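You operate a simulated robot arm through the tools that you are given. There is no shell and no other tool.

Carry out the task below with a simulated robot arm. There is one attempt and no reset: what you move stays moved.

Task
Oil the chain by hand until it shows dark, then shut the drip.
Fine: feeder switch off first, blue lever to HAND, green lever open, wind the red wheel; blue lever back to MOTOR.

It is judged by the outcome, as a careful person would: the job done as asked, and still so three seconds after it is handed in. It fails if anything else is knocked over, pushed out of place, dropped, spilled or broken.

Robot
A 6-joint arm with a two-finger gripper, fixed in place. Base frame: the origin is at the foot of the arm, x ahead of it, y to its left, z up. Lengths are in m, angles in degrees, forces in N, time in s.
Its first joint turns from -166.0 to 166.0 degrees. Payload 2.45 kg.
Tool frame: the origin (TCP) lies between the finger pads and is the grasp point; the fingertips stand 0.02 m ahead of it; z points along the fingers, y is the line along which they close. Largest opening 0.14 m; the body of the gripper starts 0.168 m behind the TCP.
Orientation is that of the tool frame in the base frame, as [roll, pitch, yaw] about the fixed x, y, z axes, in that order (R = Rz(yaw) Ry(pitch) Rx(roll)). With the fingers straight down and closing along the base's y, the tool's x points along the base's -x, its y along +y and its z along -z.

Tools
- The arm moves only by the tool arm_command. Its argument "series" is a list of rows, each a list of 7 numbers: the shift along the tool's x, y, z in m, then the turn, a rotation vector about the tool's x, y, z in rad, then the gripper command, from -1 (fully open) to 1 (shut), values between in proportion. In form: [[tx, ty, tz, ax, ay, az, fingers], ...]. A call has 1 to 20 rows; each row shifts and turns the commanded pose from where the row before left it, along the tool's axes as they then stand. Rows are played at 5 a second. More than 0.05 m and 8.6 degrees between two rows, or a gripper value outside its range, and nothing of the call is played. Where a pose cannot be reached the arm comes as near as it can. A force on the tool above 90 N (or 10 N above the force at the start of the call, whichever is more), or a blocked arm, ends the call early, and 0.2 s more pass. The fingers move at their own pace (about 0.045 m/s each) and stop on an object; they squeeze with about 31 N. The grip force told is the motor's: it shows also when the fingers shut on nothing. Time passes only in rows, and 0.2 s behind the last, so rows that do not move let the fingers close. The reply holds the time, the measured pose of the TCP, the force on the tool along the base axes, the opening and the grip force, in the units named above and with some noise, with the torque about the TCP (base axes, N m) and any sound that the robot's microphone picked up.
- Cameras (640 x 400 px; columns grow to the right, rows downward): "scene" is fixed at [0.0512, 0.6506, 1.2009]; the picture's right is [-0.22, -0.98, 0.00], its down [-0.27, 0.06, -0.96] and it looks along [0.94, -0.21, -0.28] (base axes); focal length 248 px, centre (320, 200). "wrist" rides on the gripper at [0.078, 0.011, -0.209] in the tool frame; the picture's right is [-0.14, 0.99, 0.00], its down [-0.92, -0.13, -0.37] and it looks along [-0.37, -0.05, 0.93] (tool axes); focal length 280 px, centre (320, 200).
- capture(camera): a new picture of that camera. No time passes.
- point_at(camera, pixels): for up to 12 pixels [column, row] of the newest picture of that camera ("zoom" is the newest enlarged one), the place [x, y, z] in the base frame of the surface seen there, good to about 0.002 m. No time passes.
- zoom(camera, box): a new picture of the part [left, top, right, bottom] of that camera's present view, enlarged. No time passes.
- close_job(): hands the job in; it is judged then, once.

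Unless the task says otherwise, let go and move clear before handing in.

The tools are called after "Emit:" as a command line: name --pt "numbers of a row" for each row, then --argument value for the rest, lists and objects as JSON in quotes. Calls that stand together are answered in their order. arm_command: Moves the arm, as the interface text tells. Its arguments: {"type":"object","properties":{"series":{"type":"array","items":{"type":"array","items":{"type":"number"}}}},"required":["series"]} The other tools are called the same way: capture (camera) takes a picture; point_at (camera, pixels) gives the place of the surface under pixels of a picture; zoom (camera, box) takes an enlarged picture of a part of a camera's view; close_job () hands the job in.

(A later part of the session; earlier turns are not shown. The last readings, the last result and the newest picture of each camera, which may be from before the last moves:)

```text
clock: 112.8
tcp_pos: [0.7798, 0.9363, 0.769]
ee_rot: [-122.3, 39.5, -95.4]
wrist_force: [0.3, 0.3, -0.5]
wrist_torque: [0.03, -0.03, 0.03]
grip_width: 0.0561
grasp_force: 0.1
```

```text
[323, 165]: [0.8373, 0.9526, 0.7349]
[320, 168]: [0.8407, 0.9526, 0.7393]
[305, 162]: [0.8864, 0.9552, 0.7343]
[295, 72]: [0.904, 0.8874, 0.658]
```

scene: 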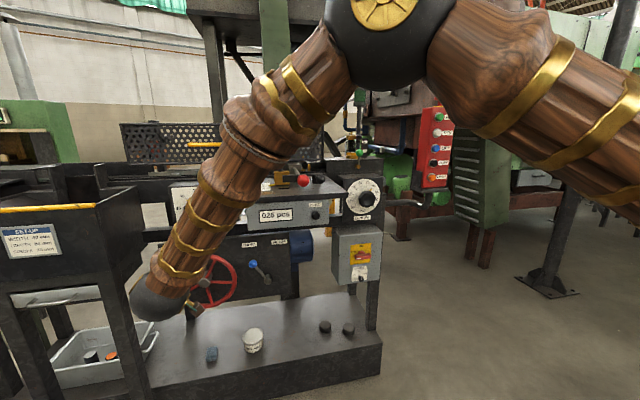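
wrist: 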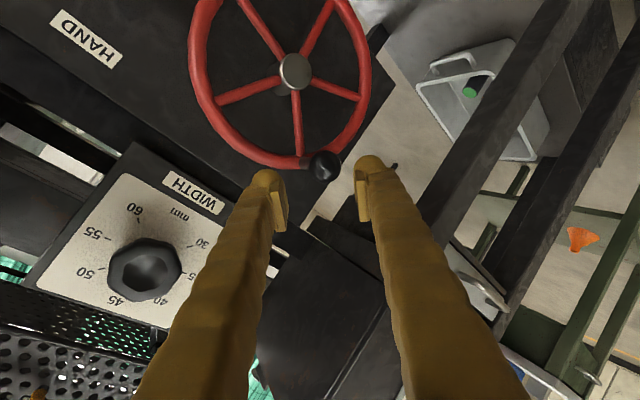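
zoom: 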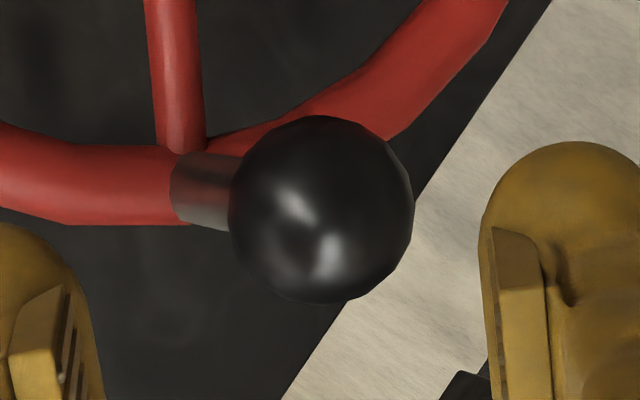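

The ball lines up straight ahead. I'll advance and close on it.

Emit:
arm_command --pt "0.0006 0.0021 0.0406 0 0 0 0.2" --pt "0.0005 0.0021 0.0406 0 0 0 0.2" --pt "0 0 0 0 0 0 0.6" --pt "0 0 0 0 0 0 1" --pt "0 0 0 0 0 0 1"

Emit:
zoom --camera "wrist" --box '[220, 90, 440, 260]'

```text
clock: 114.0
tcp_pos: [0.849, 0.9599, 0.7335]
ee_rot: [-122.3, 39.4, -95.1]
wrist_force: [-9.2, 8.9, -3.8]
wrist_torque: [0.41, -0.19, 0.35]
grip_width: 0.0342
grasp_force: 36.4
```

```text
2.35 times, centred on (330, 175) of wrist
```

zoom: 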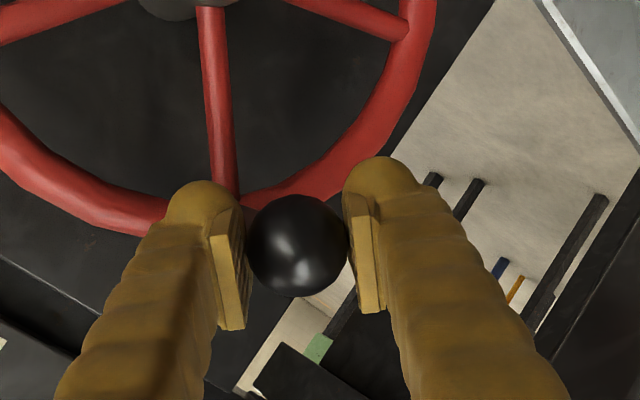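

It's gripped at the pads' centre, so I'll wind the next half turn with a gentle ramp.

Emit:
arm_command --pt "0.001 -0.0057 -0.0031 0 0 0 1" --pt "0.0026 -0.0095 -0.005 0 0 0 1" --pt "0.0051 -0.0123 -0.0063 0 0 0 1" --pt "0.009 -0.0144 -0.0072 0 0 0 1" --pt "0.0117 -0.0129 -0.0061 0 0 0 1" --pt "0.0139 -0.011 -0.0049 0 0 0 1" --pt "0.0158 -0.0088 -0.0035 0 0 0 1" --pt "0.0172 -0.0063 -0.002 0 0 0 1" --pt "0.018 -0.0036 -0.0005 0 0 0 1" --pt "0.0184 -0.0008 0.0011 0 0 0 1" --pt "0.0181 0.002 0.0026 0 0 0 1" --pt "0.0173 0.0047 0.0041 0 0 0 1" --pt "0.016 0.0074 0.0054 0 0 0 1" --pt "0.0142 0.0098 0.0066 0 0 0 1" --pt "0.0119 0.0118 0.0075 0 0 0 1" --pt "0.0094 0.0136 0.0082 0 0 0 1" --pt "0.0065 0.0148 0.0087 0 0 0 1" --pt "0.0034 0.0157 0.0089 0 0 0 1" --pt "0.0002 0.0161 0.0089 0 0 0 1"

Emit:
zoom --camera "wrist" --box '[220, 90, 440, 260]'

Emit:
zoom --camera "scene" --box '[335, 125, 385, 175]'

```text
clock: 114.6
tcp_pos: [0.8403, 0.9512, 0.7329]
ee_rot: [-122.9, 39.1, -94.9]
wrist_force: [6.0, 16.6, -11.3]
wrist_torque: [-0.1, 0.11, 0.08]
grip_width: 0.0343
grasp_force: 45.2
stopped in row 3: the force on the tool passed its limit at 95 N (the readings are from after the stop); the commanded pose is now the measured one
```

```text
2.35 times, centred on (330, 175) of wrist
```

zoom: 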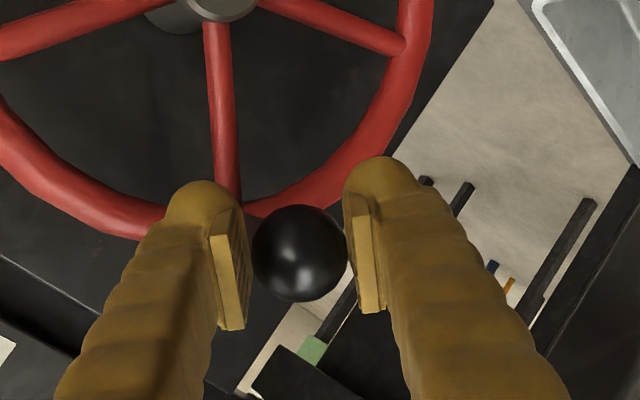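

```text
8.00 times, centred on (360, 150) of scene
```

zoom: 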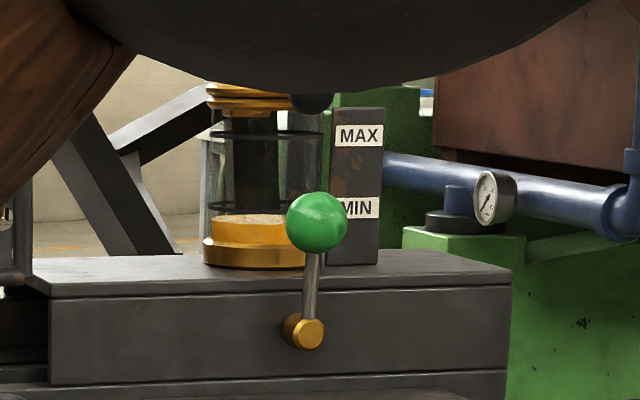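

The grip held firmly, but the wheel would not turn past this point at about 95 N. It's been wound roughly 2.5 turns, and the oil level has stayed steady just below MIN. I'll release it and get a steeper look at the chain.

Emit:
arm_command --pt "0 0 0 0 0 0 0.2" --pt "0 0 0 0 0 0 0.2" --pt "0 0 -0.045 0 0 0 0.2" --pt "0 0 -0.02 0 0 0 0.2" --pt "-0.0294 -0.03 -0.019 0 0 0 0.4" --pt "-0.0294 -0.03 -0.019 0 0 0 0.4" --pt "-0.0294 -0.03 -0.019 0 0 0 0.4" --pt "-0.0294 -0.03 -0.019 0 0 0 0.4" --pt "-0.0294 -0.03 -0.019 0 0 0 0.4" --pt "-0.0294 -0.03 -0.019 0 0 0 0.4" --pt "-0.0294 -0.03 -0.019 0 0 0 0.4" --pt "-0.0294 -0.03 -0.019 0 0 0 0.4" --pt "-0.0294 -0.03 -0.019 0 0 0 0.4" --pt "-0.0294 -0.03 -0.019 0 0 0 0.4" --pt "-0.0294 -0.03 -0.019 0 0 0 0.4" --pt "-0.0294 -0.03 -0.019 0 0 0 0.4"

Emit:
arm_command --pt "0 0 0 0 0 -0.14 0.4" --pt "0 0 0 0 0 -0.14 0.4" --pt "0 0 0 0 0 -0.14 0.4" --pt "0 0 0 0 0 -0.14 0.4" --pt "0 0 0 0 0 -0.14 0.4" --pt "0 0 0 0 0 -0.14 0.4" --pt "0 0 0 0 0 -0.14 0.4" --pt "0 0 0 0 0 -0.14 0.4" --pt "0 0 0 0 0 -0.14 0.4" --pt "0 0 0 0 0 -0.14 0.4" --pt "0 0 0 0 0 -0.14 0.4" --pt "0 0 0 0 0 -0.14 0.4" --pt "0 0 0 0 0 -0.14 0.4" --pt "0 0 0 0 0 -0.14 0.4" --pt "0 0 0 0 0 -0.14 0.4" --pt "0 0 0 0 0 -0.14 0.4" --pt "0 0 0 0 0 -0.1 0.4"

Emit:
capture --camera "wrist"

Emit:
capture --camera "scene"

```text
clock: 118.0
tcp_pos: [0.7899, 0.9376, 1.3149]
ee_rot: [-123.0, 39.0, -95.1]
wrist_force: [0.0, 0.5, -0.8]
wrist_torque: [-0.02, -0.03, -0.03]
grip_width: 0.0423
grasp_force: 0.1
```

```text
clock: 121.6
tcp_pos: [0.7893, 0.9378, 1.3154]
ee_rot: [179.9, -65.0, 17.1]
wrist_force: [0.5, -0.4, 0.2]
wrist_torque: [-0.03, -0.01, 0.01]
grip_width: 0.042
grasp_force: 0.0
```

```text
taken
```

wrist: 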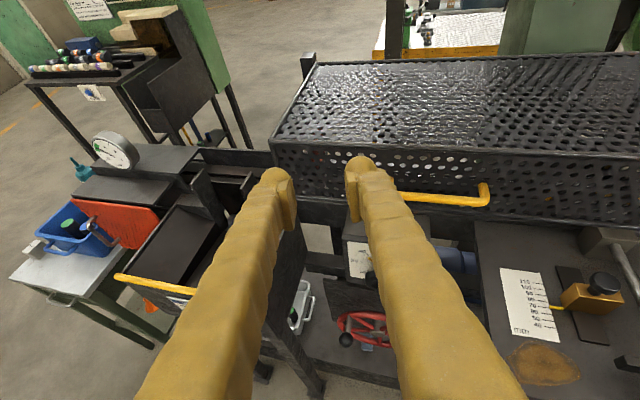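

```text
taken
```

scene: 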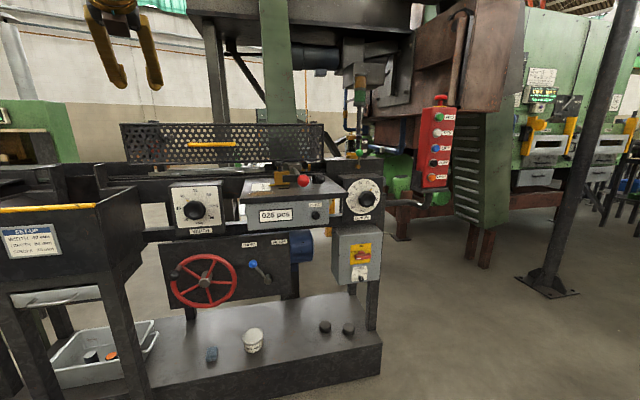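

This is a good overview. I'll zoom in on the slot left of the guard, around (200–280, 150–200).

Emit:
zoom --camera "wrist" --box '[180, 130, 290, 210]'

Emit:
zoom --camera "wrist" --box '[190, 140, 250, 190]'

Emit:
zoom --camera "wrist" --box '[270, 140, 350, 220]'

Emit:
zoom --camera "wrist" --box '[400, 160, 520, 260]'

```text
5.00 times, centred on (235, 170) of wrist
```

zoom: 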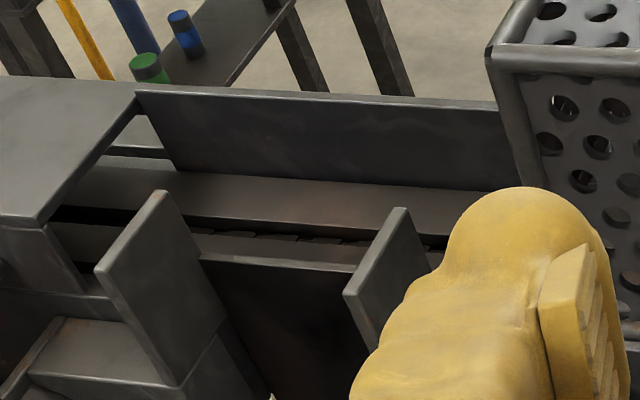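

```text
8.00 times, centred on (220, 165) of wrist
```

zoom: 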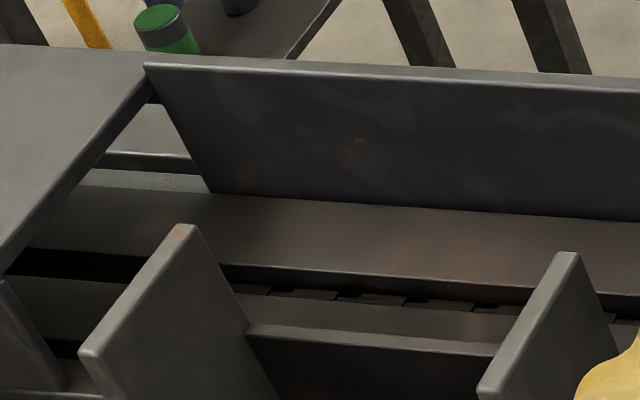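

```text
5.00 times, centred on (310, 180) of wrist
```

zoom: 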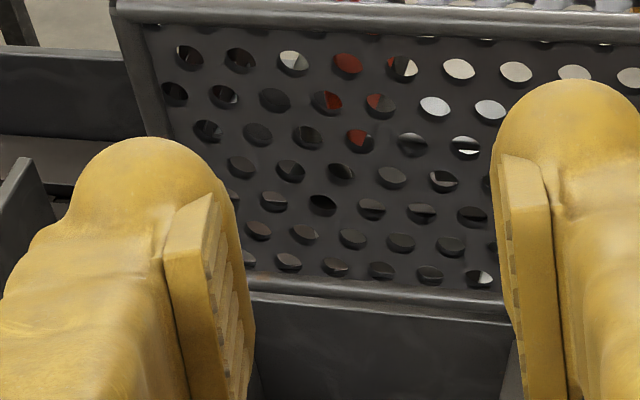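

```text
4.00 times, centred on (460, 210) of wrist
```

zoom: 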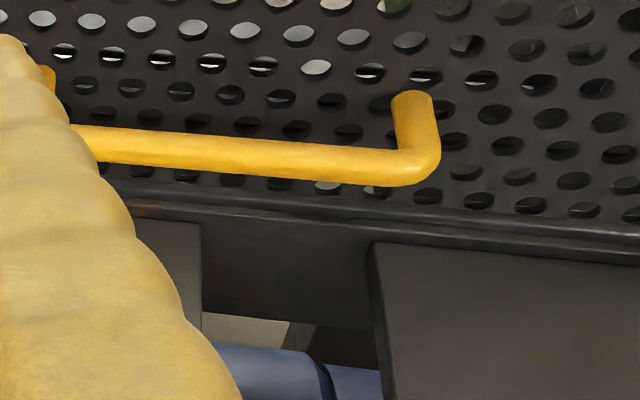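

Emit:
zoom --camera "wrist" --box '[215, 168, 250, 186]'

Emit:
point_at --camera "zoom" --pixels '[[200, 210], [300, 220], [120, 200], [420, 230], [300, 140], [300, 250], [250, 190]]'

```text
16.00 times, centred on (232, 177) of wrist
```

zoom: 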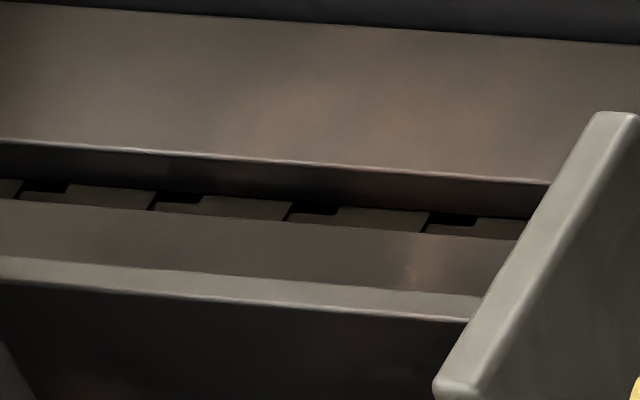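

```text
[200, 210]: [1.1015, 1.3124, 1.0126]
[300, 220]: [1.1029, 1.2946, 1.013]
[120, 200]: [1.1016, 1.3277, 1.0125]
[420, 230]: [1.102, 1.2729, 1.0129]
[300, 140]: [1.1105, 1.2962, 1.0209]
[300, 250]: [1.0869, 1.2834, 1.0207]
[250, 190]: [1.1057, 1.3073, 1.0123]
```

Links are now clearly visible at y≈1.27–1.33 and they look dark. I'll tilt a little to see the stretch nearer the guard too, for comparison.

Emit:
arm_command --pt "0.02 0 0 0 -0.14 0 0.4" --pt "0.02 0 0 0 -0.1 0 0.4" --pt "0 0 0 0 0 0 0.4"

Emit:
capture --camera "wrist"

Emit:
zoom --camera "wrist" --box '[190, 80, 300, 160]'

```text
clock: 122.4
tcp_pos: [0.809, 0.9435, 1.3508]
ee_rot: [-179.9, -51.4, 17.0]
wrist_force: [0.2, -0.9, 0.0]
wrist_torque: [0.02, -0.02, 0.03]
grip_width: 0.0422
grasp_force: 0.1
```

```text
taken
```

wrist: 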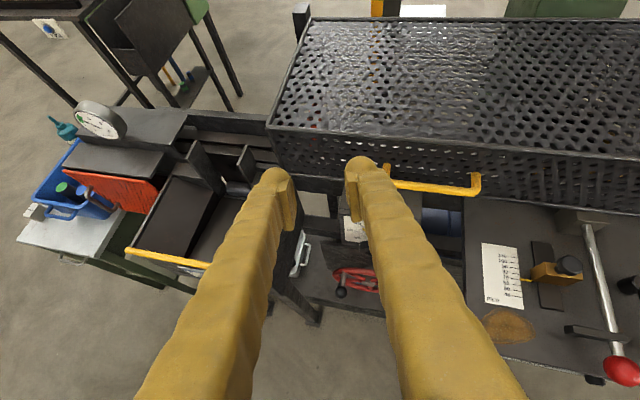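

```text
5.00 times, centred on (245, 120) of wrist
```

zoom: 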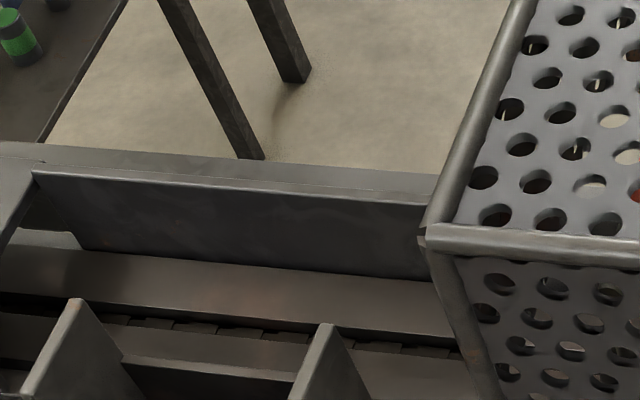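

Emit:
zoom --camera "wrist" --box '[212, 135, 250, 157]'

Emit:
zoom --camera "wrist" --box '[255, 140, 293, 162]'

Emit:
zoom --camera "wrist" --box '[180, 130, 216, 152]'

```text
16.00 times, centred on (231, 146) of wrist
```

zoom: 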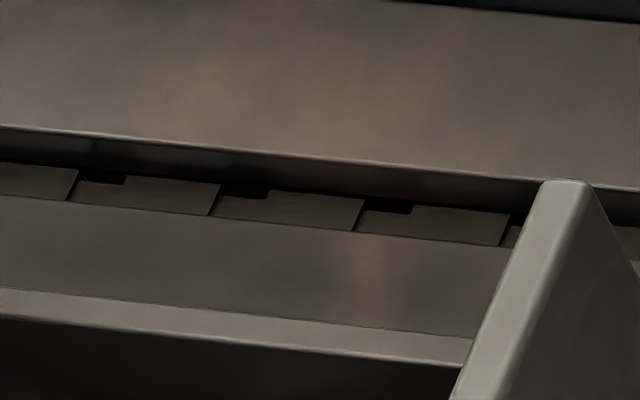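

```text
16.00 times, centred on (274, 151) of wrist
```

zoom: 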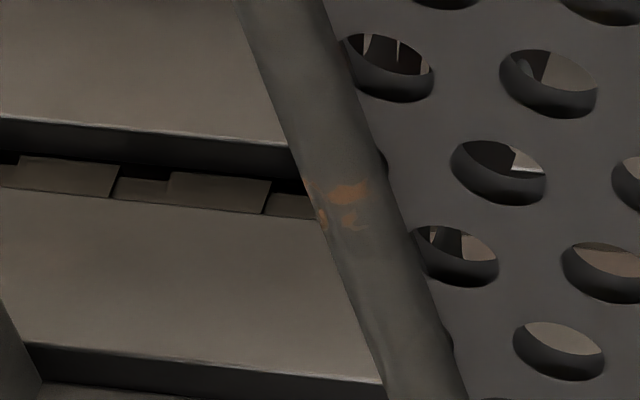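

```text
16.00 times, centred on (198, 141) of wrist
```

zoom: 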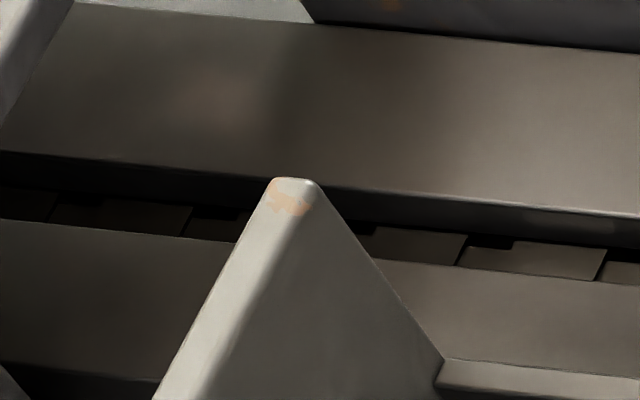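

The links look uniform and somewhat darker than the plates beside them. I'll take one closer look at the link surface before deciding.

Emit:
zoom --camera "wrist" --box '[222, 142, 238, 152]'

Emit:
zoom --camera "wrist" --box '[300, 20, 480, 130]'

Emit:
zoom --camera "scene" --box '[320, 130, 400, 190]'

```text
16.00 times, centred on (230, 147) of wrist
```

zoom: 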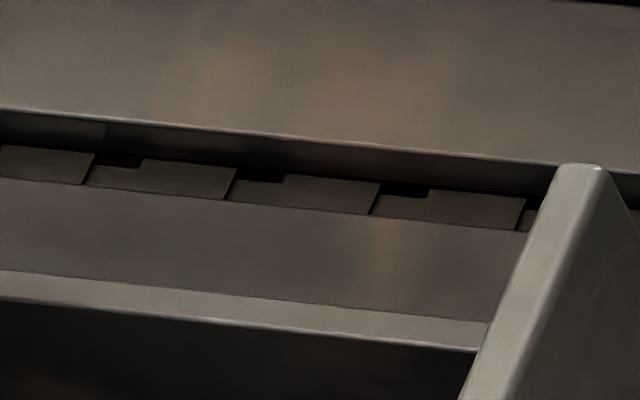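

```text
3.56 times, centred on (390, 75) of wrist
```

zoom: 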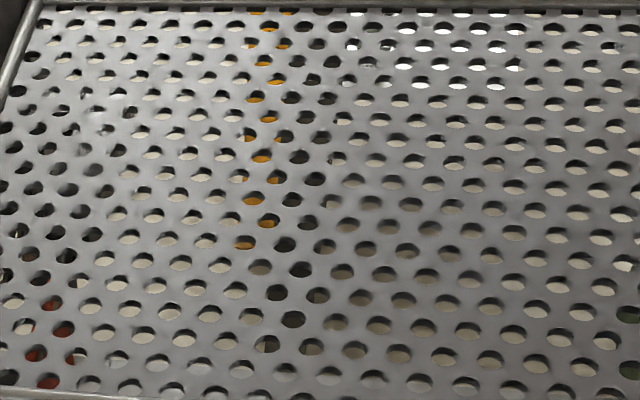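

```text
6.67 times, centred on (360, 160) of scene
```

zoom: 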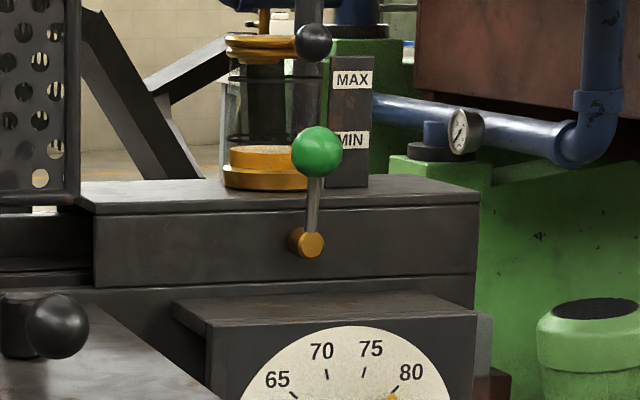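

Every link I can see, from y≈1.15 to 1.33, is dark. The oil has gone from MAX to just below MIN, and the wheel has come up against the end of its travel. I'll shut the drip now, starting by travelling back to the green lever above the machine.

Emit:
arm_command --pt "0 0 0 -0.0774 0 0.0617 0.3" --pt "0 0 0 -0.0774 0 0.0617 0.3" --pt "0 0 0 -0.0774 0 0.0617 0.3" --pt "0 0.045 0 0 0 0 0.3" --pt "0 0.047 0 0 0 0 0.3" --pt "0 0.047 0 0 0 0 0.3" --pt "0 0.047 0 0 0 0 0.3" --pt "0 0.047 0 0 0 0 0.3" --pt "0 0.047 0 0 0 0 0.3" --pt "0 0.047 0 0 0 0 0.3" --pt "0 0.047 0 0 0 0 0.3" --pt "0 0.047 0 0 0 0 0.3" --pt "0 0.047 0 0 0 0 0.3" --pt "0 0.047 0 0 0 0 0.3" --pt "0 0.047 0 0 0 0 0.3" --pt "0 0.047 0 0 0 0 0.3" --pt "0 0.047 0 0 0 0 0.3" --pt "0 0 0 0 0 0 0.3"

Emit:
capture --camera "wrist"

```text
clock: 126.2
tcp_pos: [0.811, 0.2864, 1.3496]
ee_rot: [-179.8, -51.3, 0.2]
wrist_force: [-0.2, -0.9, 0.3]
wrist_torque: [0.0, -0.01, 0.02]
grip_width: 0.0491
grasp_force: 0.1
```

```text
taken
```

wrist: 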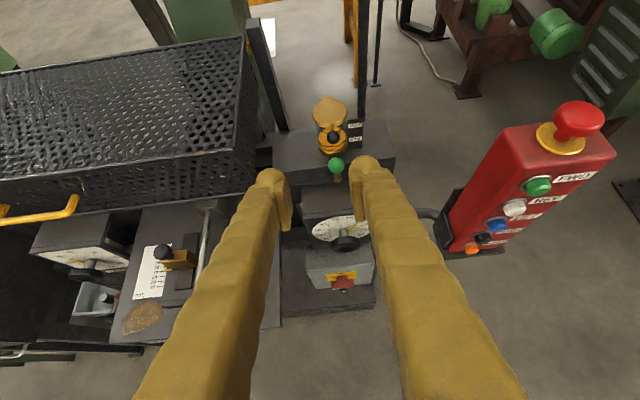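

Tracking was exact. From here I can glance at the cup and at the gap between the guard and the oiler box.

Emit:
zoom --camera "wrist" --box '[240, 80, 400, 200]'

Emit:
zoom --camera "wrist" --box '[245, 130, 285, 165]'

Emit:
zoom --camera "wrist" --box '[140, 120, 250, 200]'

```text
3.33 times, centred on (320, 140) of wrist
```

zoom: 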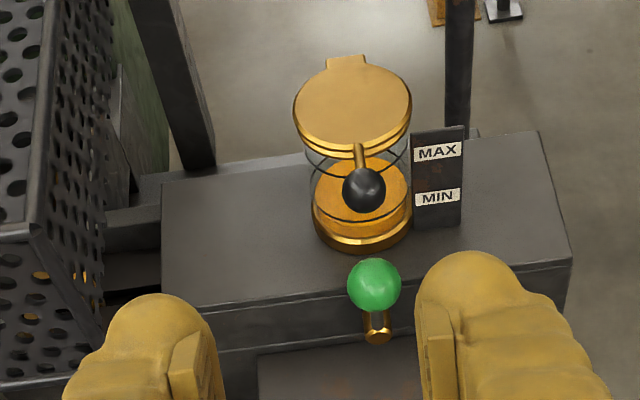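

```text
11.43 times, centred on (265, 148) of wrist
```

zoom: 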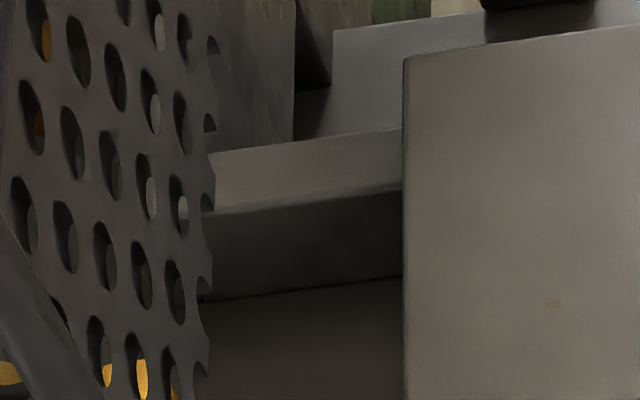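

```text
5.00 times, centred on (195, 160) of wrist
```

zoom: 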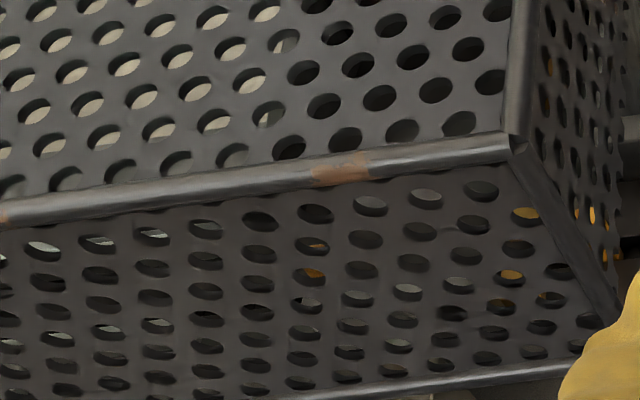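

Oil is still visible at the MIN ring, and the dogs have reached the right end by the oiler box, which explains the stop. I'll level the tool and line up with the green lever.

Emit:
arm_command --pt "0 0 0.012 0 0.134 0 0.3" --pt "0 0 0.012 0 0.134 0 0.3" --pt "0 0 0.012 0 0.134 0 0.3" --pt "0 0 0.012 0 0.134 0 0.3" --pt "0 0 0.012 0 0.138 0 0.3" --pt "0 0 0 0 0 0.144 0.3" --pt "0 0 0 0 0 0.144 0.3" --pt "0 0 0 0 0 0.144 0.3" --pt "0 0 0 0 0 0.144 0.3" --pt "0 0 0 0 0 0 0.3"

Emit:
capture --camera "wrist"

```text
clock: 128.4
tcp_pos: [0.8631, 0.2875, 1.3261]
ee_rot: [-90.1, -56.9, -89.8]
wrist_force: [-0.1, 0.0, 0.7]
wrist_torque: [0.02, -0.02, 0.0]
grip_width: 0.0489
grasp_force: 0.0
```

```text
taken
```

wrist: 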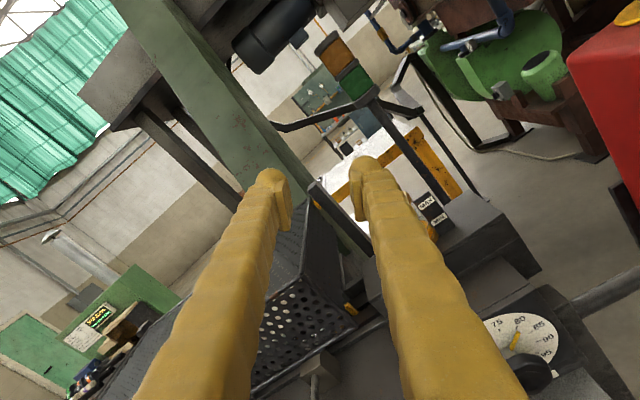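

Emit:
arm_command --pt "-0.0348 0.0268 0.0074 0 0 0 0.3" --pt "-0.0348 0.0268 0.0074 0 0 0 0.3" --pt "-0.0348 0.0268 0.0074 0 0 0 0.3" --pt "-0.0348 0.0268 0.0074 0 0 0 0.3" --pt "-0.0348 0.0268 0.0074 0 0 0 0.3" --pt "0 0 0 0 0 0 0.3"

Emit:
zoom --camera "wrist" --box '[240, 90, 440, 250]'

Emit:
point_at --camera "zoom" --pixels '[[320, 230], [300, 220], [340, 240], [310, 250]]'

```text
clock: 129.8
tcp_pos: [0.9007, 0.2712, 1.1061]
ee_rot: [-90.1, -57.0, -89.9]
wrist_force: [0.1, -0.4, 0.1]
wrist_torque: [0.0, 0.0, -0.01]
grip_width: 0.0489
grasp_force: 0.0
```

```text
2.50 times, centred on (340, 170) of wrist
```

zoom: 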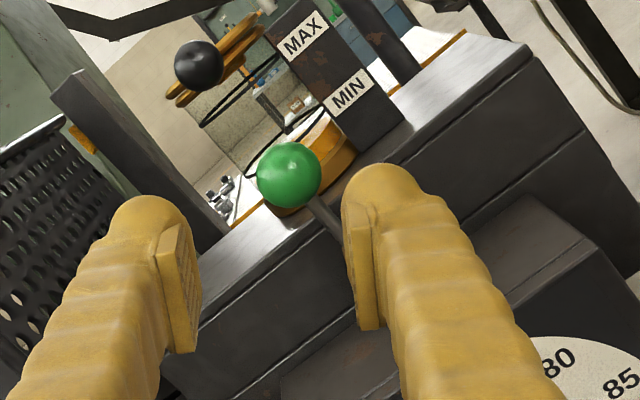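

```text
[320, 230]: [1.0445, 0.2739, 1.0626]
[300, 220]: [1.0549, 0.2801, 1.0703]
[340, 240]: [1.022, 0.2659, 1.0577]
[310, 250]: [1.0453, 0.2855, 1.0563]
```

Emit:
point_at --camera "zoom" --pixels '[[289, 175], [270, 175], [308, 175], [289, 155], [289, 197], [320, 210], [335, 225]]'

```text
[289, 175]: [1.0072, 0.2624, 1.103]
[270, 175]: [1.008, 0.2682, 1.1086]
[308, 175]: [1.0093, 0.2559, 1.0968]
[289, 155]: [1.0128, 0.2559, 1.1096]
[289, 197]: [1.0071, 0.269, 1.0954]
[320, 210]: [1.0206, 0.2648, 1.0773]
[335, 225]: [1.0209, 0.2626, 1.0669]
```

The ball is at about (1.020, 0.2645, 1.101). I'll move in around it with the same fingertip depth as before.

Emit:
arm_command --pt "-0.0005 0.0083 0.02 0 0 0 0.3" --pt "0 0 0.04 0 0 0 0.3" --pt "0 0 0.03 0 0 0 0.3" --pt "0 0 0.011 0 0 0 0.3" --pt "0 0 0 0 0 0 0.56" --pt "0 0 0 0 0 0 0.56"

Emit:
zoom --camera "wrist" --box '[240, 90, 440, 250]'

Emit:
zoom --camera "scene" --box '[325, 130, 425, 200]'

```text
clock: 131.2
tcp_pos: [1.0016, 0.2641, 1.1035]
ee_rot: [-90.0, -56.9, -89.8]
wrist_force: [-0.7, 0.7, -0.9]
wrist_torque: [0.02, -0.01, -0.02]
grip_width: 0.0308
grasp_force: 0.1
```

```text
2.50 times, centred on (340, 170) of wrist
```

zoom: 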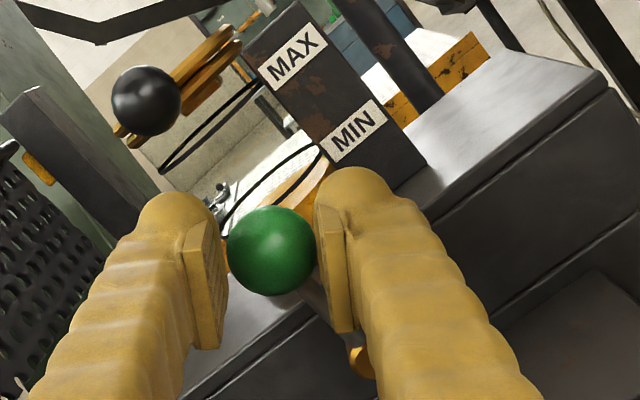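

```text
5.71 times, centred on (375, 165) of scene
```

zoom: 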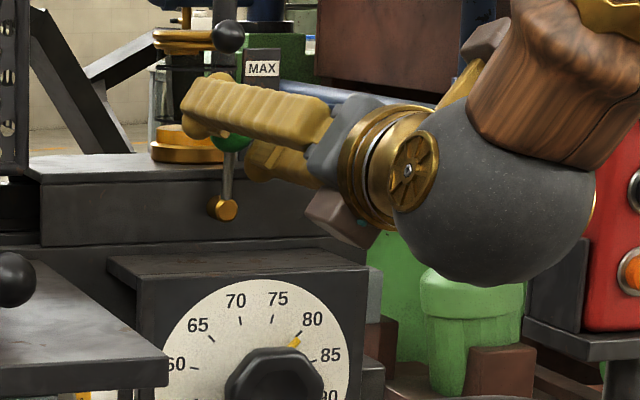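

The ball is caged between the pads. I'll sweep it back down toward closed, checking halfway.

Emit:
arm_command --pt "0.0078 0.0101 0 0 0 0 0.56" --pt "0.0062 0.0102 0 0 0 0 0.56" --pt "0.0044 0.0101 0 0 0 0 0.56" --pt "0.0026 0.0103 0 0 0 0 0.56" --pt "0.0009 0.01 0 0 0 0 0.56"

Emit:
zoom --camera "wrist" --box '[240, 90, 440, 250]'

Emit:
zoom --camera "scene" --box '[325, 130, 425, 200]'

```text
clock: 132.4
tcp_pos: [1.0024, 0.2093, 1.0941]
ee_rot: [-90.1, -57.0, -89.8]
wrist_force: [-0.6, -0.1, -0.2]
wrist_torque: [-0.06, -0.01, 0.01]
grip_width: 0.0311
grasp_force: 0.0
```

```text
2.50 times, centred on (340, 170) of wrist
```

zoom: 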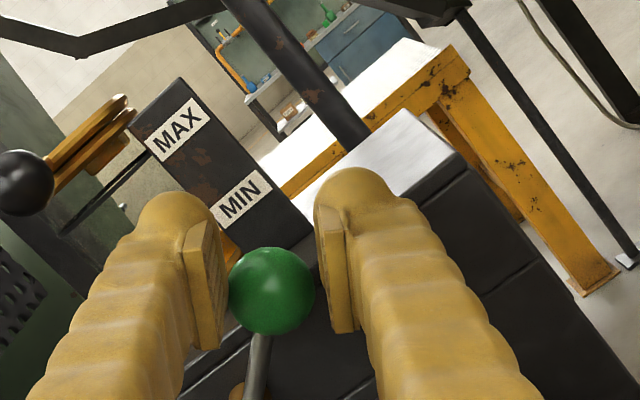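

```text
5.71 times, centred on (375, 165) of scene
```

zoom: 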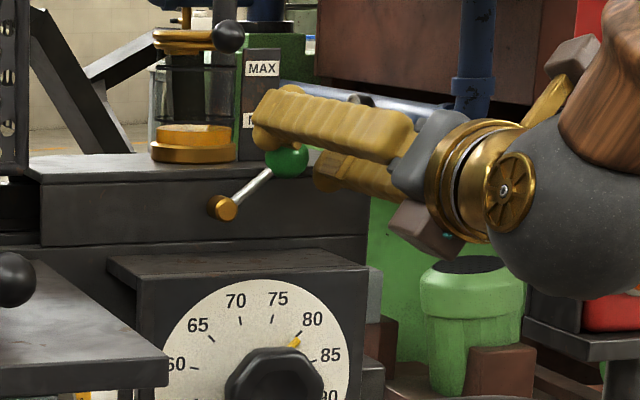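

It's halfway down with no force, so I'll finish the sweep.

Emit:
arm_command --pt "-0.0038 0.0095 0 0 0 0 0.56" --pt "-0.0054 0.0086 0 0 0 0 0.56" --pt "-0.0069 0.0076 0 0 0 0 0.56" --pt "-0.0065 0.0055 0 0 0 0 0.56"

Emit:
zoom --camera "wrist" --box '[240, 90, 440, 250]'

Emit:
zoom --camera "scene" --box '[325, 130, 425, 200]'

```text
clock: 133.4
tcp_pos: [1.0009, 0.1961, 1.0584]
ee_rot: [-90.1, -56.8, -89.8]
wrist_force: [-0.5, -0.1, -0.1]
wrist_torque: [-0.01, 0.0, -0.05]
grip_width: 0.0307
grasp_force: 0.1
```

```text
2.50 times, centred on (340, 170) of wrist
```

zoom: 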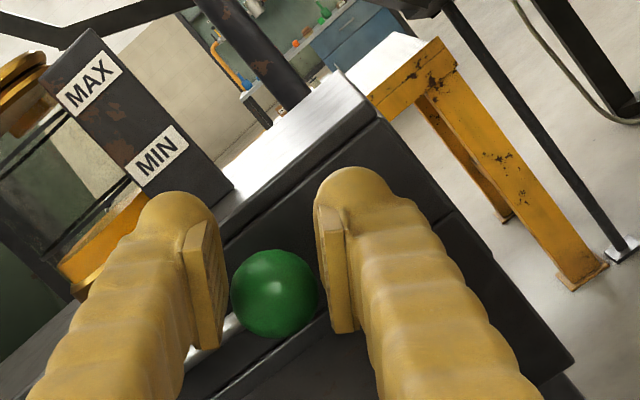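

```text
5.71 times, centred on (375, 165) of scene
```

zoom: 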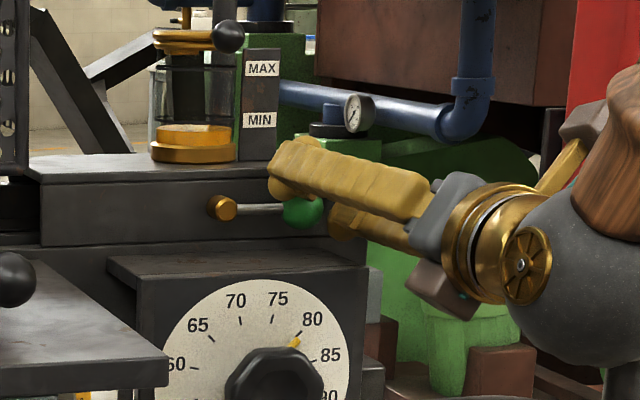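

The lever is nearly horizontal. I'll nudge it gently to its stop.

Emit:
arm_command --pt "-0.0022 0.0025 0 0 0 0 0.56" --pt "-0.0022 0.0025 0 0 0 0 0.56"

Emit:
zoom --camera "scene" --box '[325, 130, 425, 200]'

```text
clock: 134.0
tcp_pos: [1.0018, 0.1948, 1.0516]
ee_rot: [-90.0, -56.9, -89.9]
wrist_force: [-2.7, 4.8, 8.4]
wrist_torque: [0.18, -0.14, 0.11]
grip_width: 0.0365
grasp_force: 4.3
```

```text
5.71 times, centred on (375, 165) of scene
```

zoom: 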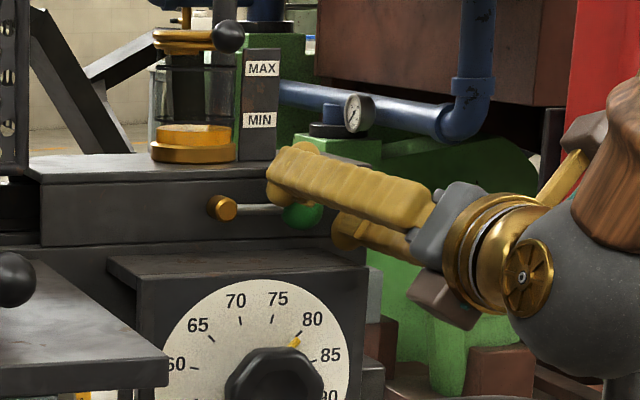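

It reached its stop, with an 8 N reaction. I'll ease off and retract straight back.

Emit:
arm_command --pt "0.0025 -0.0025 0 0 0 0 0.4" --pt "0 0 -0.02 0 0 0 0.3" --pt "0 0 -0.045 0 0 0 0.3" --pt "0 0 -0.045 0 0 0 0.3" --pt "0 0 0 0 0 0 0.3"

Emit:
zoom --camera "wrist" --box '[220, 70, 440, 250]'

Emit:
zoom --camera "scene" --box '[325, 130, 425, 200]'

```text
clock: 135.2
tcp_pos: [0.8917, 0.1945, 1.0535]
ee_rot: [-90.1, -56.9, -89.7]
wrist_force: [0.2, 0.1, 0.4]
wrist_torque: [-0.03, 0.01, 0.0]
grip_width: 0.0492
grasp_force: 0.0
```

```text
2.22 times, centred on (330, 160) of wrist
```

zoom: 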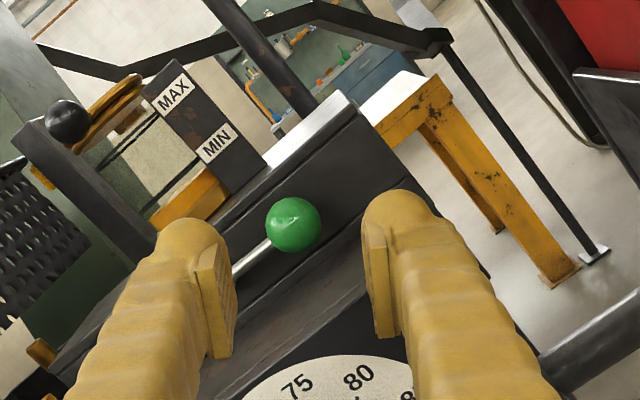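

```text
5.71 times, centred on (375, 165) of scene
```

zoom: 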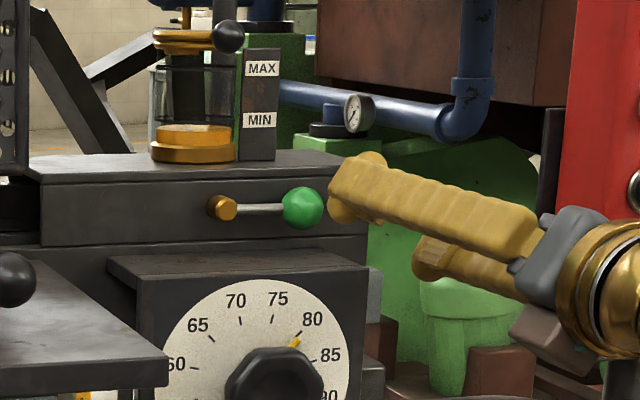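

The drip is shut, with the green lever horizontal as it was at the start. Next I'll return the blue lever to MOTOR, squaring the tool and travelling over the table.

Emit:
arm_command --pt "0 0 -0.01 0 0 -0.144 0.3" --pt "0 0 0 0 0 -0.144 0.3" --pt "0 0 0 0 0 -0.144 0.3" --pt "0 0 0 0 0 -0.144 0.3" --pt "0.035 -0.03 -0.01 0 0 0 0.3" --pt "0.035 -0.03 -0.01 0 0 0 0.3" --pt "0.035 -0.03 -0.01 0 0 0 0.3" --pt "0.035 -0.03 -0.01 0 0 0 0.3" --pt "0.035 -0.03 -0.01 0 0 0 0.3" --pt "0.005 -0.047 -0.01 0 0 0 0.3" --pt "0.005 -0.047 -0.01 0 0 0 0.3" --pt "0.005 -0.047 -0.01 0 0 0 0.3" --pt "0.005 -0.047 -0.01 0 0 0 0.3" --pt "0.005 -0.047 -0.01 0 0 0 0.3" --pt "0.005 -0.047 -0.01 0 0 0 0.3" --pt "0.005 -0.047 -0.01 0 0 0 0.3" --pt "0 0 0 0 0 0 0.3"

Emit:
capture --camera "wrist"

```text
clock: 138.8
tcp_pos: [0.7632, 0.6723, 1.2649]
ee_rot: [-141.6, -89.9, -38.2]
wrist_force: [0.1, 0.7, 0.7]
wrist_torque: [0.01, 0.0, 0.02]
grip_width: 0.049
grasp_force: 0.0
```

```text
taken
```

wrist: 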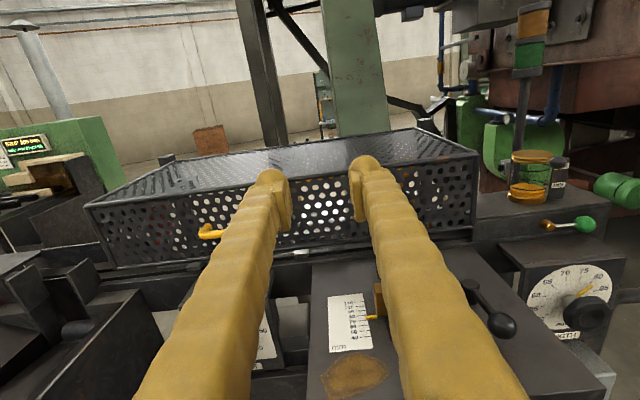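

Emit:
zoom --camera "wrist" --box '[0, 210, 140, 300]'

Emit:
arm_command --pt "0 0 -0.03 0 -0.13 0 0.3" --pt "0 -0.005 -0.03 0 -0.13 0 0.3" --pt "0 -0.005 -0.03 0 -0.13 0 0.3" --pt "0 -0.005 -0.02 0 -0.13 0 0.3" --pt "0 0 0 0 0 0 0.3"

Emit:
capture --camera "wrist"

```text
4.44 times, centred on (70, 255) of wrist
```

zoom: 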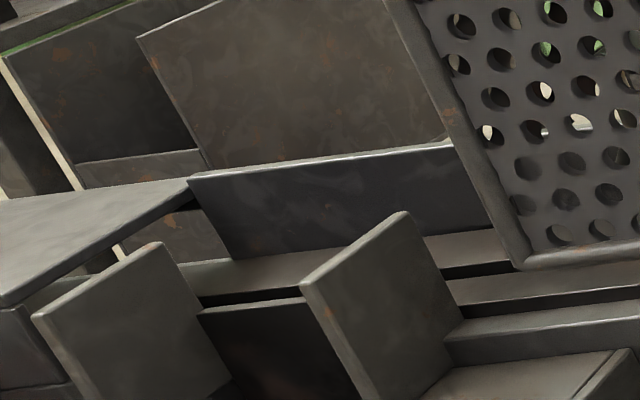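

```text
clock: 140.0
tcp_pos: [0.6541, 0.6879, 1.2845]
ee_rot: [-179.9, -60.0, 0.0]
wrist_force: [-0.2, 0.5, -0.6]
wrist_torque: [0.0, 0.02, 0.04]
grip_width: 0.0489
grasp_force: 0.1
```

```text
taken
```

wrist: 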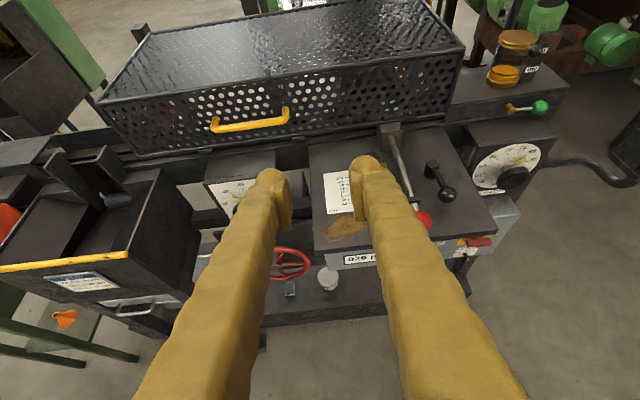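

Now I'll descend in front of the lever panel.

Emit:
arm_command --pt "-0.0416 -0.003 0.024 0 0 0 0.3" --pt "-0.0416 -0.003 0.024 0 0 0 0.3" --pt "-0.0416 -0.003 0.024 0 0 0 0.3" --pt "-0.0416 -0.003 0.024 0 0 0 0.3" --pt "-0.0416 -0.003 0.024 0 0 0 0.3" --pt "-0.0416 -0.003 0.024 0 0 0 0.3" --pt "-0.0416 -0.003 0.024 0 0 0 0.3" --pt "-0.0416 -0.003 0.024 0 0 0 0.3" --pt "-0.0416 -0.003 0.024 0 0 0 0.3" --pt "-0.0416 -0.003 0.024 0 0 0 0.3" --pt "0 0 0 0 0 0 0.3"

Emit:
capture --camera "wrist"

Emit:
capture --camera "scene"

```text
clock: 142.4
tcp_pos: [0.6536, 0.7176, 0.8033]
ee_rot: [-179.8, -60.1, 0.0]
wrist_force: [-0.7, -0.7, -0.6]
wrist_torque: [0.06, 0.02, 0.03]
grip_width: 0.0488
grasp_force: 0.0
```

```text
taken
```

wrist: 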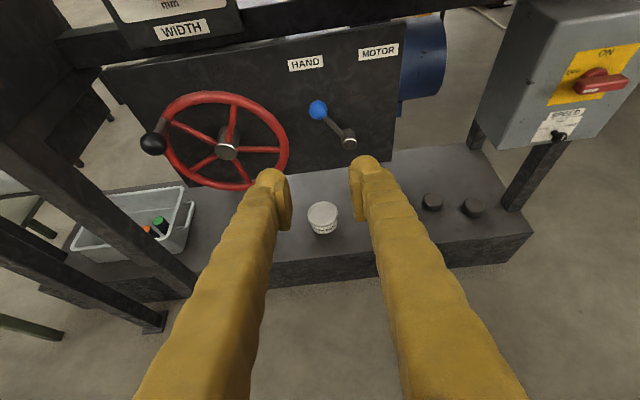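

```text
taken
```

scene: 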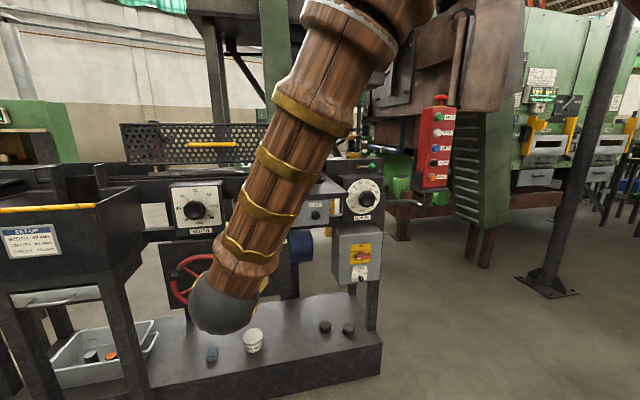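

The panel is clear in view: the blue ball is at (318,110), the wheel is to its left, and the gripper is in front. I'll approach with the fingers on either side of the ball.

Emit:
arm_command --pt "0.0027 0 0.0446 0 0.14 0 0.3" --pt "-0.0035 0 0.0446 0 0.14 0 0.3" --pt "-0.0051 0.0011 0.0363 0 0 0 0.3" --pt "-0.0051 0.0011 0.0363 0 0 0 0.3" --pt "-0.0051 0.0011 0.0363 0 0 0 0.3" --pt "-0.0051 0.0011 0.03 0 0 0 0.3" --pt "0 0 0 0 0 0 0.3"

Emit:
capture --camera "wrist"

Emit:
zoom --camera "wrist" --box '[220, 90, 440, 260]'

Emit:
point_at --camera "zoom" --pixels '[[320, 180], [310, 200], [330, 170]]'

```text
clock: 144.0
tcp_pos: [0.8655, 0.7162, 0.7122]
ee_rot: [-179.9, -76.2, 0.0]
wrist_force: [0.2, 0.1, -0.4]
wrist_torque: [-0.01, -0.01, 0.02]
grip_width: 0.0489
grasp_force: 0.1
```

```text
taken
```

wrist: 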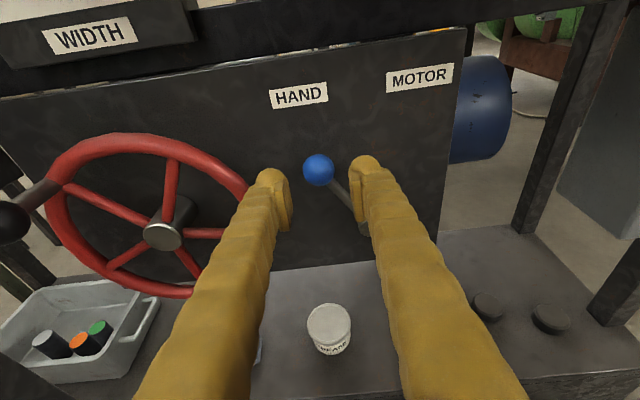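

```text
2.35 times, centred on (330, 175) of wrist
```

zoom: 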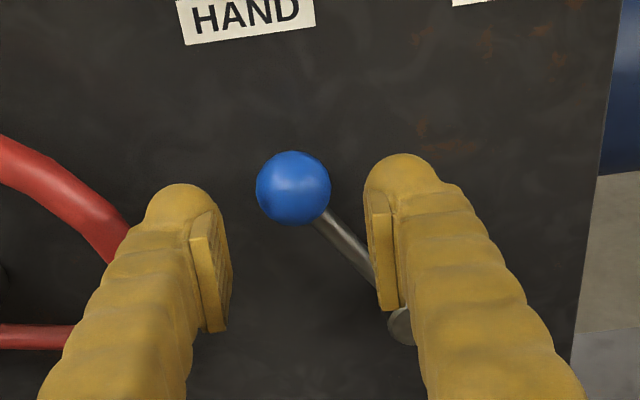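

```text
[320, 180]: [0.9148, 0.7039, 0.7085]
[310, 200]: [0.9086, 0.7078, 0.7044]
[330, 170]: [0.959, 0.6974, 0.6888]
```

Emit:
point_at --camera "zoom" --pixels '[[293, 188], [270, 188], [293, 160], [293, 215], [130, 245], [120, 225]]'

```text
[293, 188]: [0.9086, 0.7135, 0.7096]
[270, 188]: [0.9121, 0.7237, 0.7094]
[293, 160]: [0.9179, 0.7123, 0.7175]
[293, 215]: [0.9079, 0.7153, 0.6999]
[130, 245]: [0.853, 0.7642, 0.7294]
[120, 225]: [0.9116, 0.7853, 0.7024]
```

The ball is at about (0.921, 0.715, 0.705), between the fingers, and the left finger has clearance to the rim at y≥0.78. I'll slide forward over it and narrow the opening.

Emit:
arm_command --pt "0 0.003 0.015 0 0 0 0.3" --pt "0 0 0.015 0 0 0 0.3" --pt "0 0 0.014 0 0 0 0.3" --pt "0 0 0 0 0 0 0.47" --pt "0 0 0 0 0 0 0.47"

Emit:
zoom --camera "wrist" --box '[220, 90, 440, 260]'

```text
clock: 145.2
tcp_pos: [0.9068, 0.7114, 0.7009]
ee_rot: [-179.6, -76.2, 0.0]
wrist_force: [0.5, 0.9, 0.4]
wrist_torque: [-0.01, -0.04, 0.0]
grip_width: 0.0378
grasp_force: 0.3
```

```text
2.35 times, centred on (330, 175) of wrist
```

zoom: 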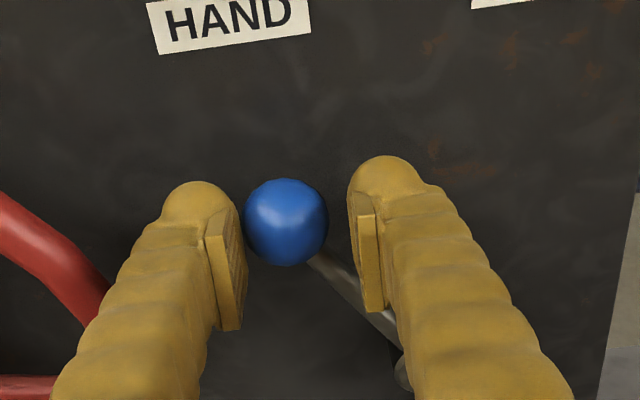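

The ball is caged next to the left pad. I'll sweep it in -y, over the top, toward MOTOR.

Emit:
arm_command --pt "0.003 0.009 0 0 0 0 0.47" --pt "0.003 0.009 0 0 0 0 0.47" --pt "0.003 0.009 0 0 0 0 0.47" --pt "0.002 0.01 0 0 0 0 0.47" --pt "0.001 0.01 0 0 0 0 0.47" --pt "-0.001 0.01 0 0 0 0 0.47" --pt "-0.002 0.01 0 0 0 0 0.47" --pt "-0.003 0.01 0 0 0 0 0.47" --pt "-0.003 0.009 0 0 0 0 0.47"

Emit:
zoom --camera "wrist" --box '[220, 90, 440, 260]'

```text
clock: 147.2
tcp_pos: [0.9081, 0.6241, 0.703]
ee_rot: [-179.8, -76.1, -0.1]
wrist_force: [0.5, -3.0, -1.7]
wrist_torque: [-0.01, -0.01, -0.03]
grip_width: 0.0382
grasp_force: 0.8
```

```text
2.35 times, centred on (330, 175) of wrist
```

zoom: 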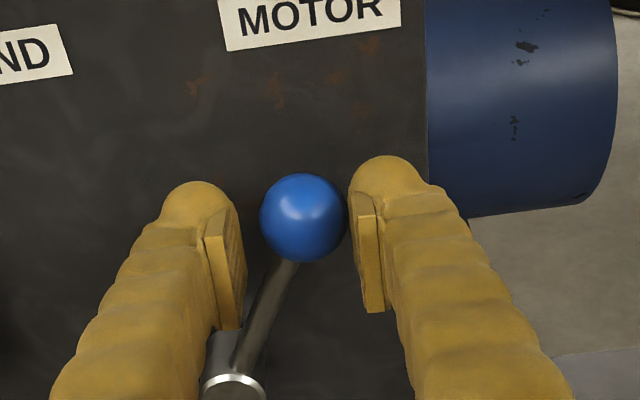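

The ball is now on the MOTOR side and has moved ahead to the right pad. I'll push on to the stop.

Emit:
arm_command --pt "-0.002 0.006 0 0 0 0 0.47" --pt "-0.002 0.005 0 0 0 0 0.47" --pt "-0.001 0.005 0 0 0 0 0.47" --pt "0 0.004 0 0 0 0 0.47"

Emit:
zoom --camera "wrist" --box '[220, 90, 440, 260]'

Emit:
point_at --camera "zoom" --pixels '[[290, 215], [285, 210], [300, 220]]'

```text
clock: 148.2
tcp_pos: [0.9084, 0.6069, 0.6985]
ee_rot: [-179.7, -76.2, -0.2]
wrist_force: [2.2, 15.2, 0.2]
wrist_torque: [-0.04, -0.02, 0.14]
grip_width: 0.0475
grasp_force: 7.9
```

```text
2.35 times, centred on (330, 175) of wrist
```

zoom: 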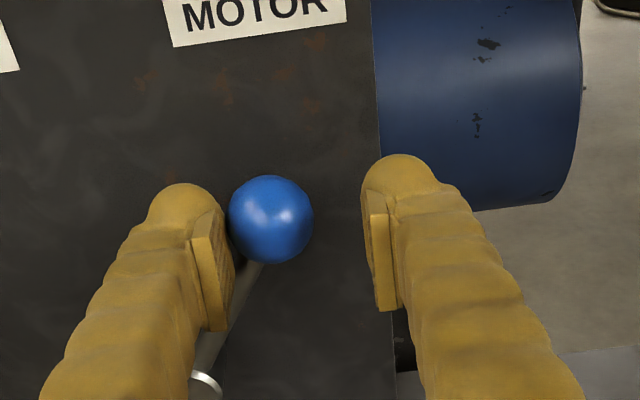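

```text
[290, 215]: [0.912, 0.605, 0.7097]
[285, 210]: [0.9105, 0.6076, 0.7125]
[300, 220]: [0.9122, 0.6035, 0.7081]
```

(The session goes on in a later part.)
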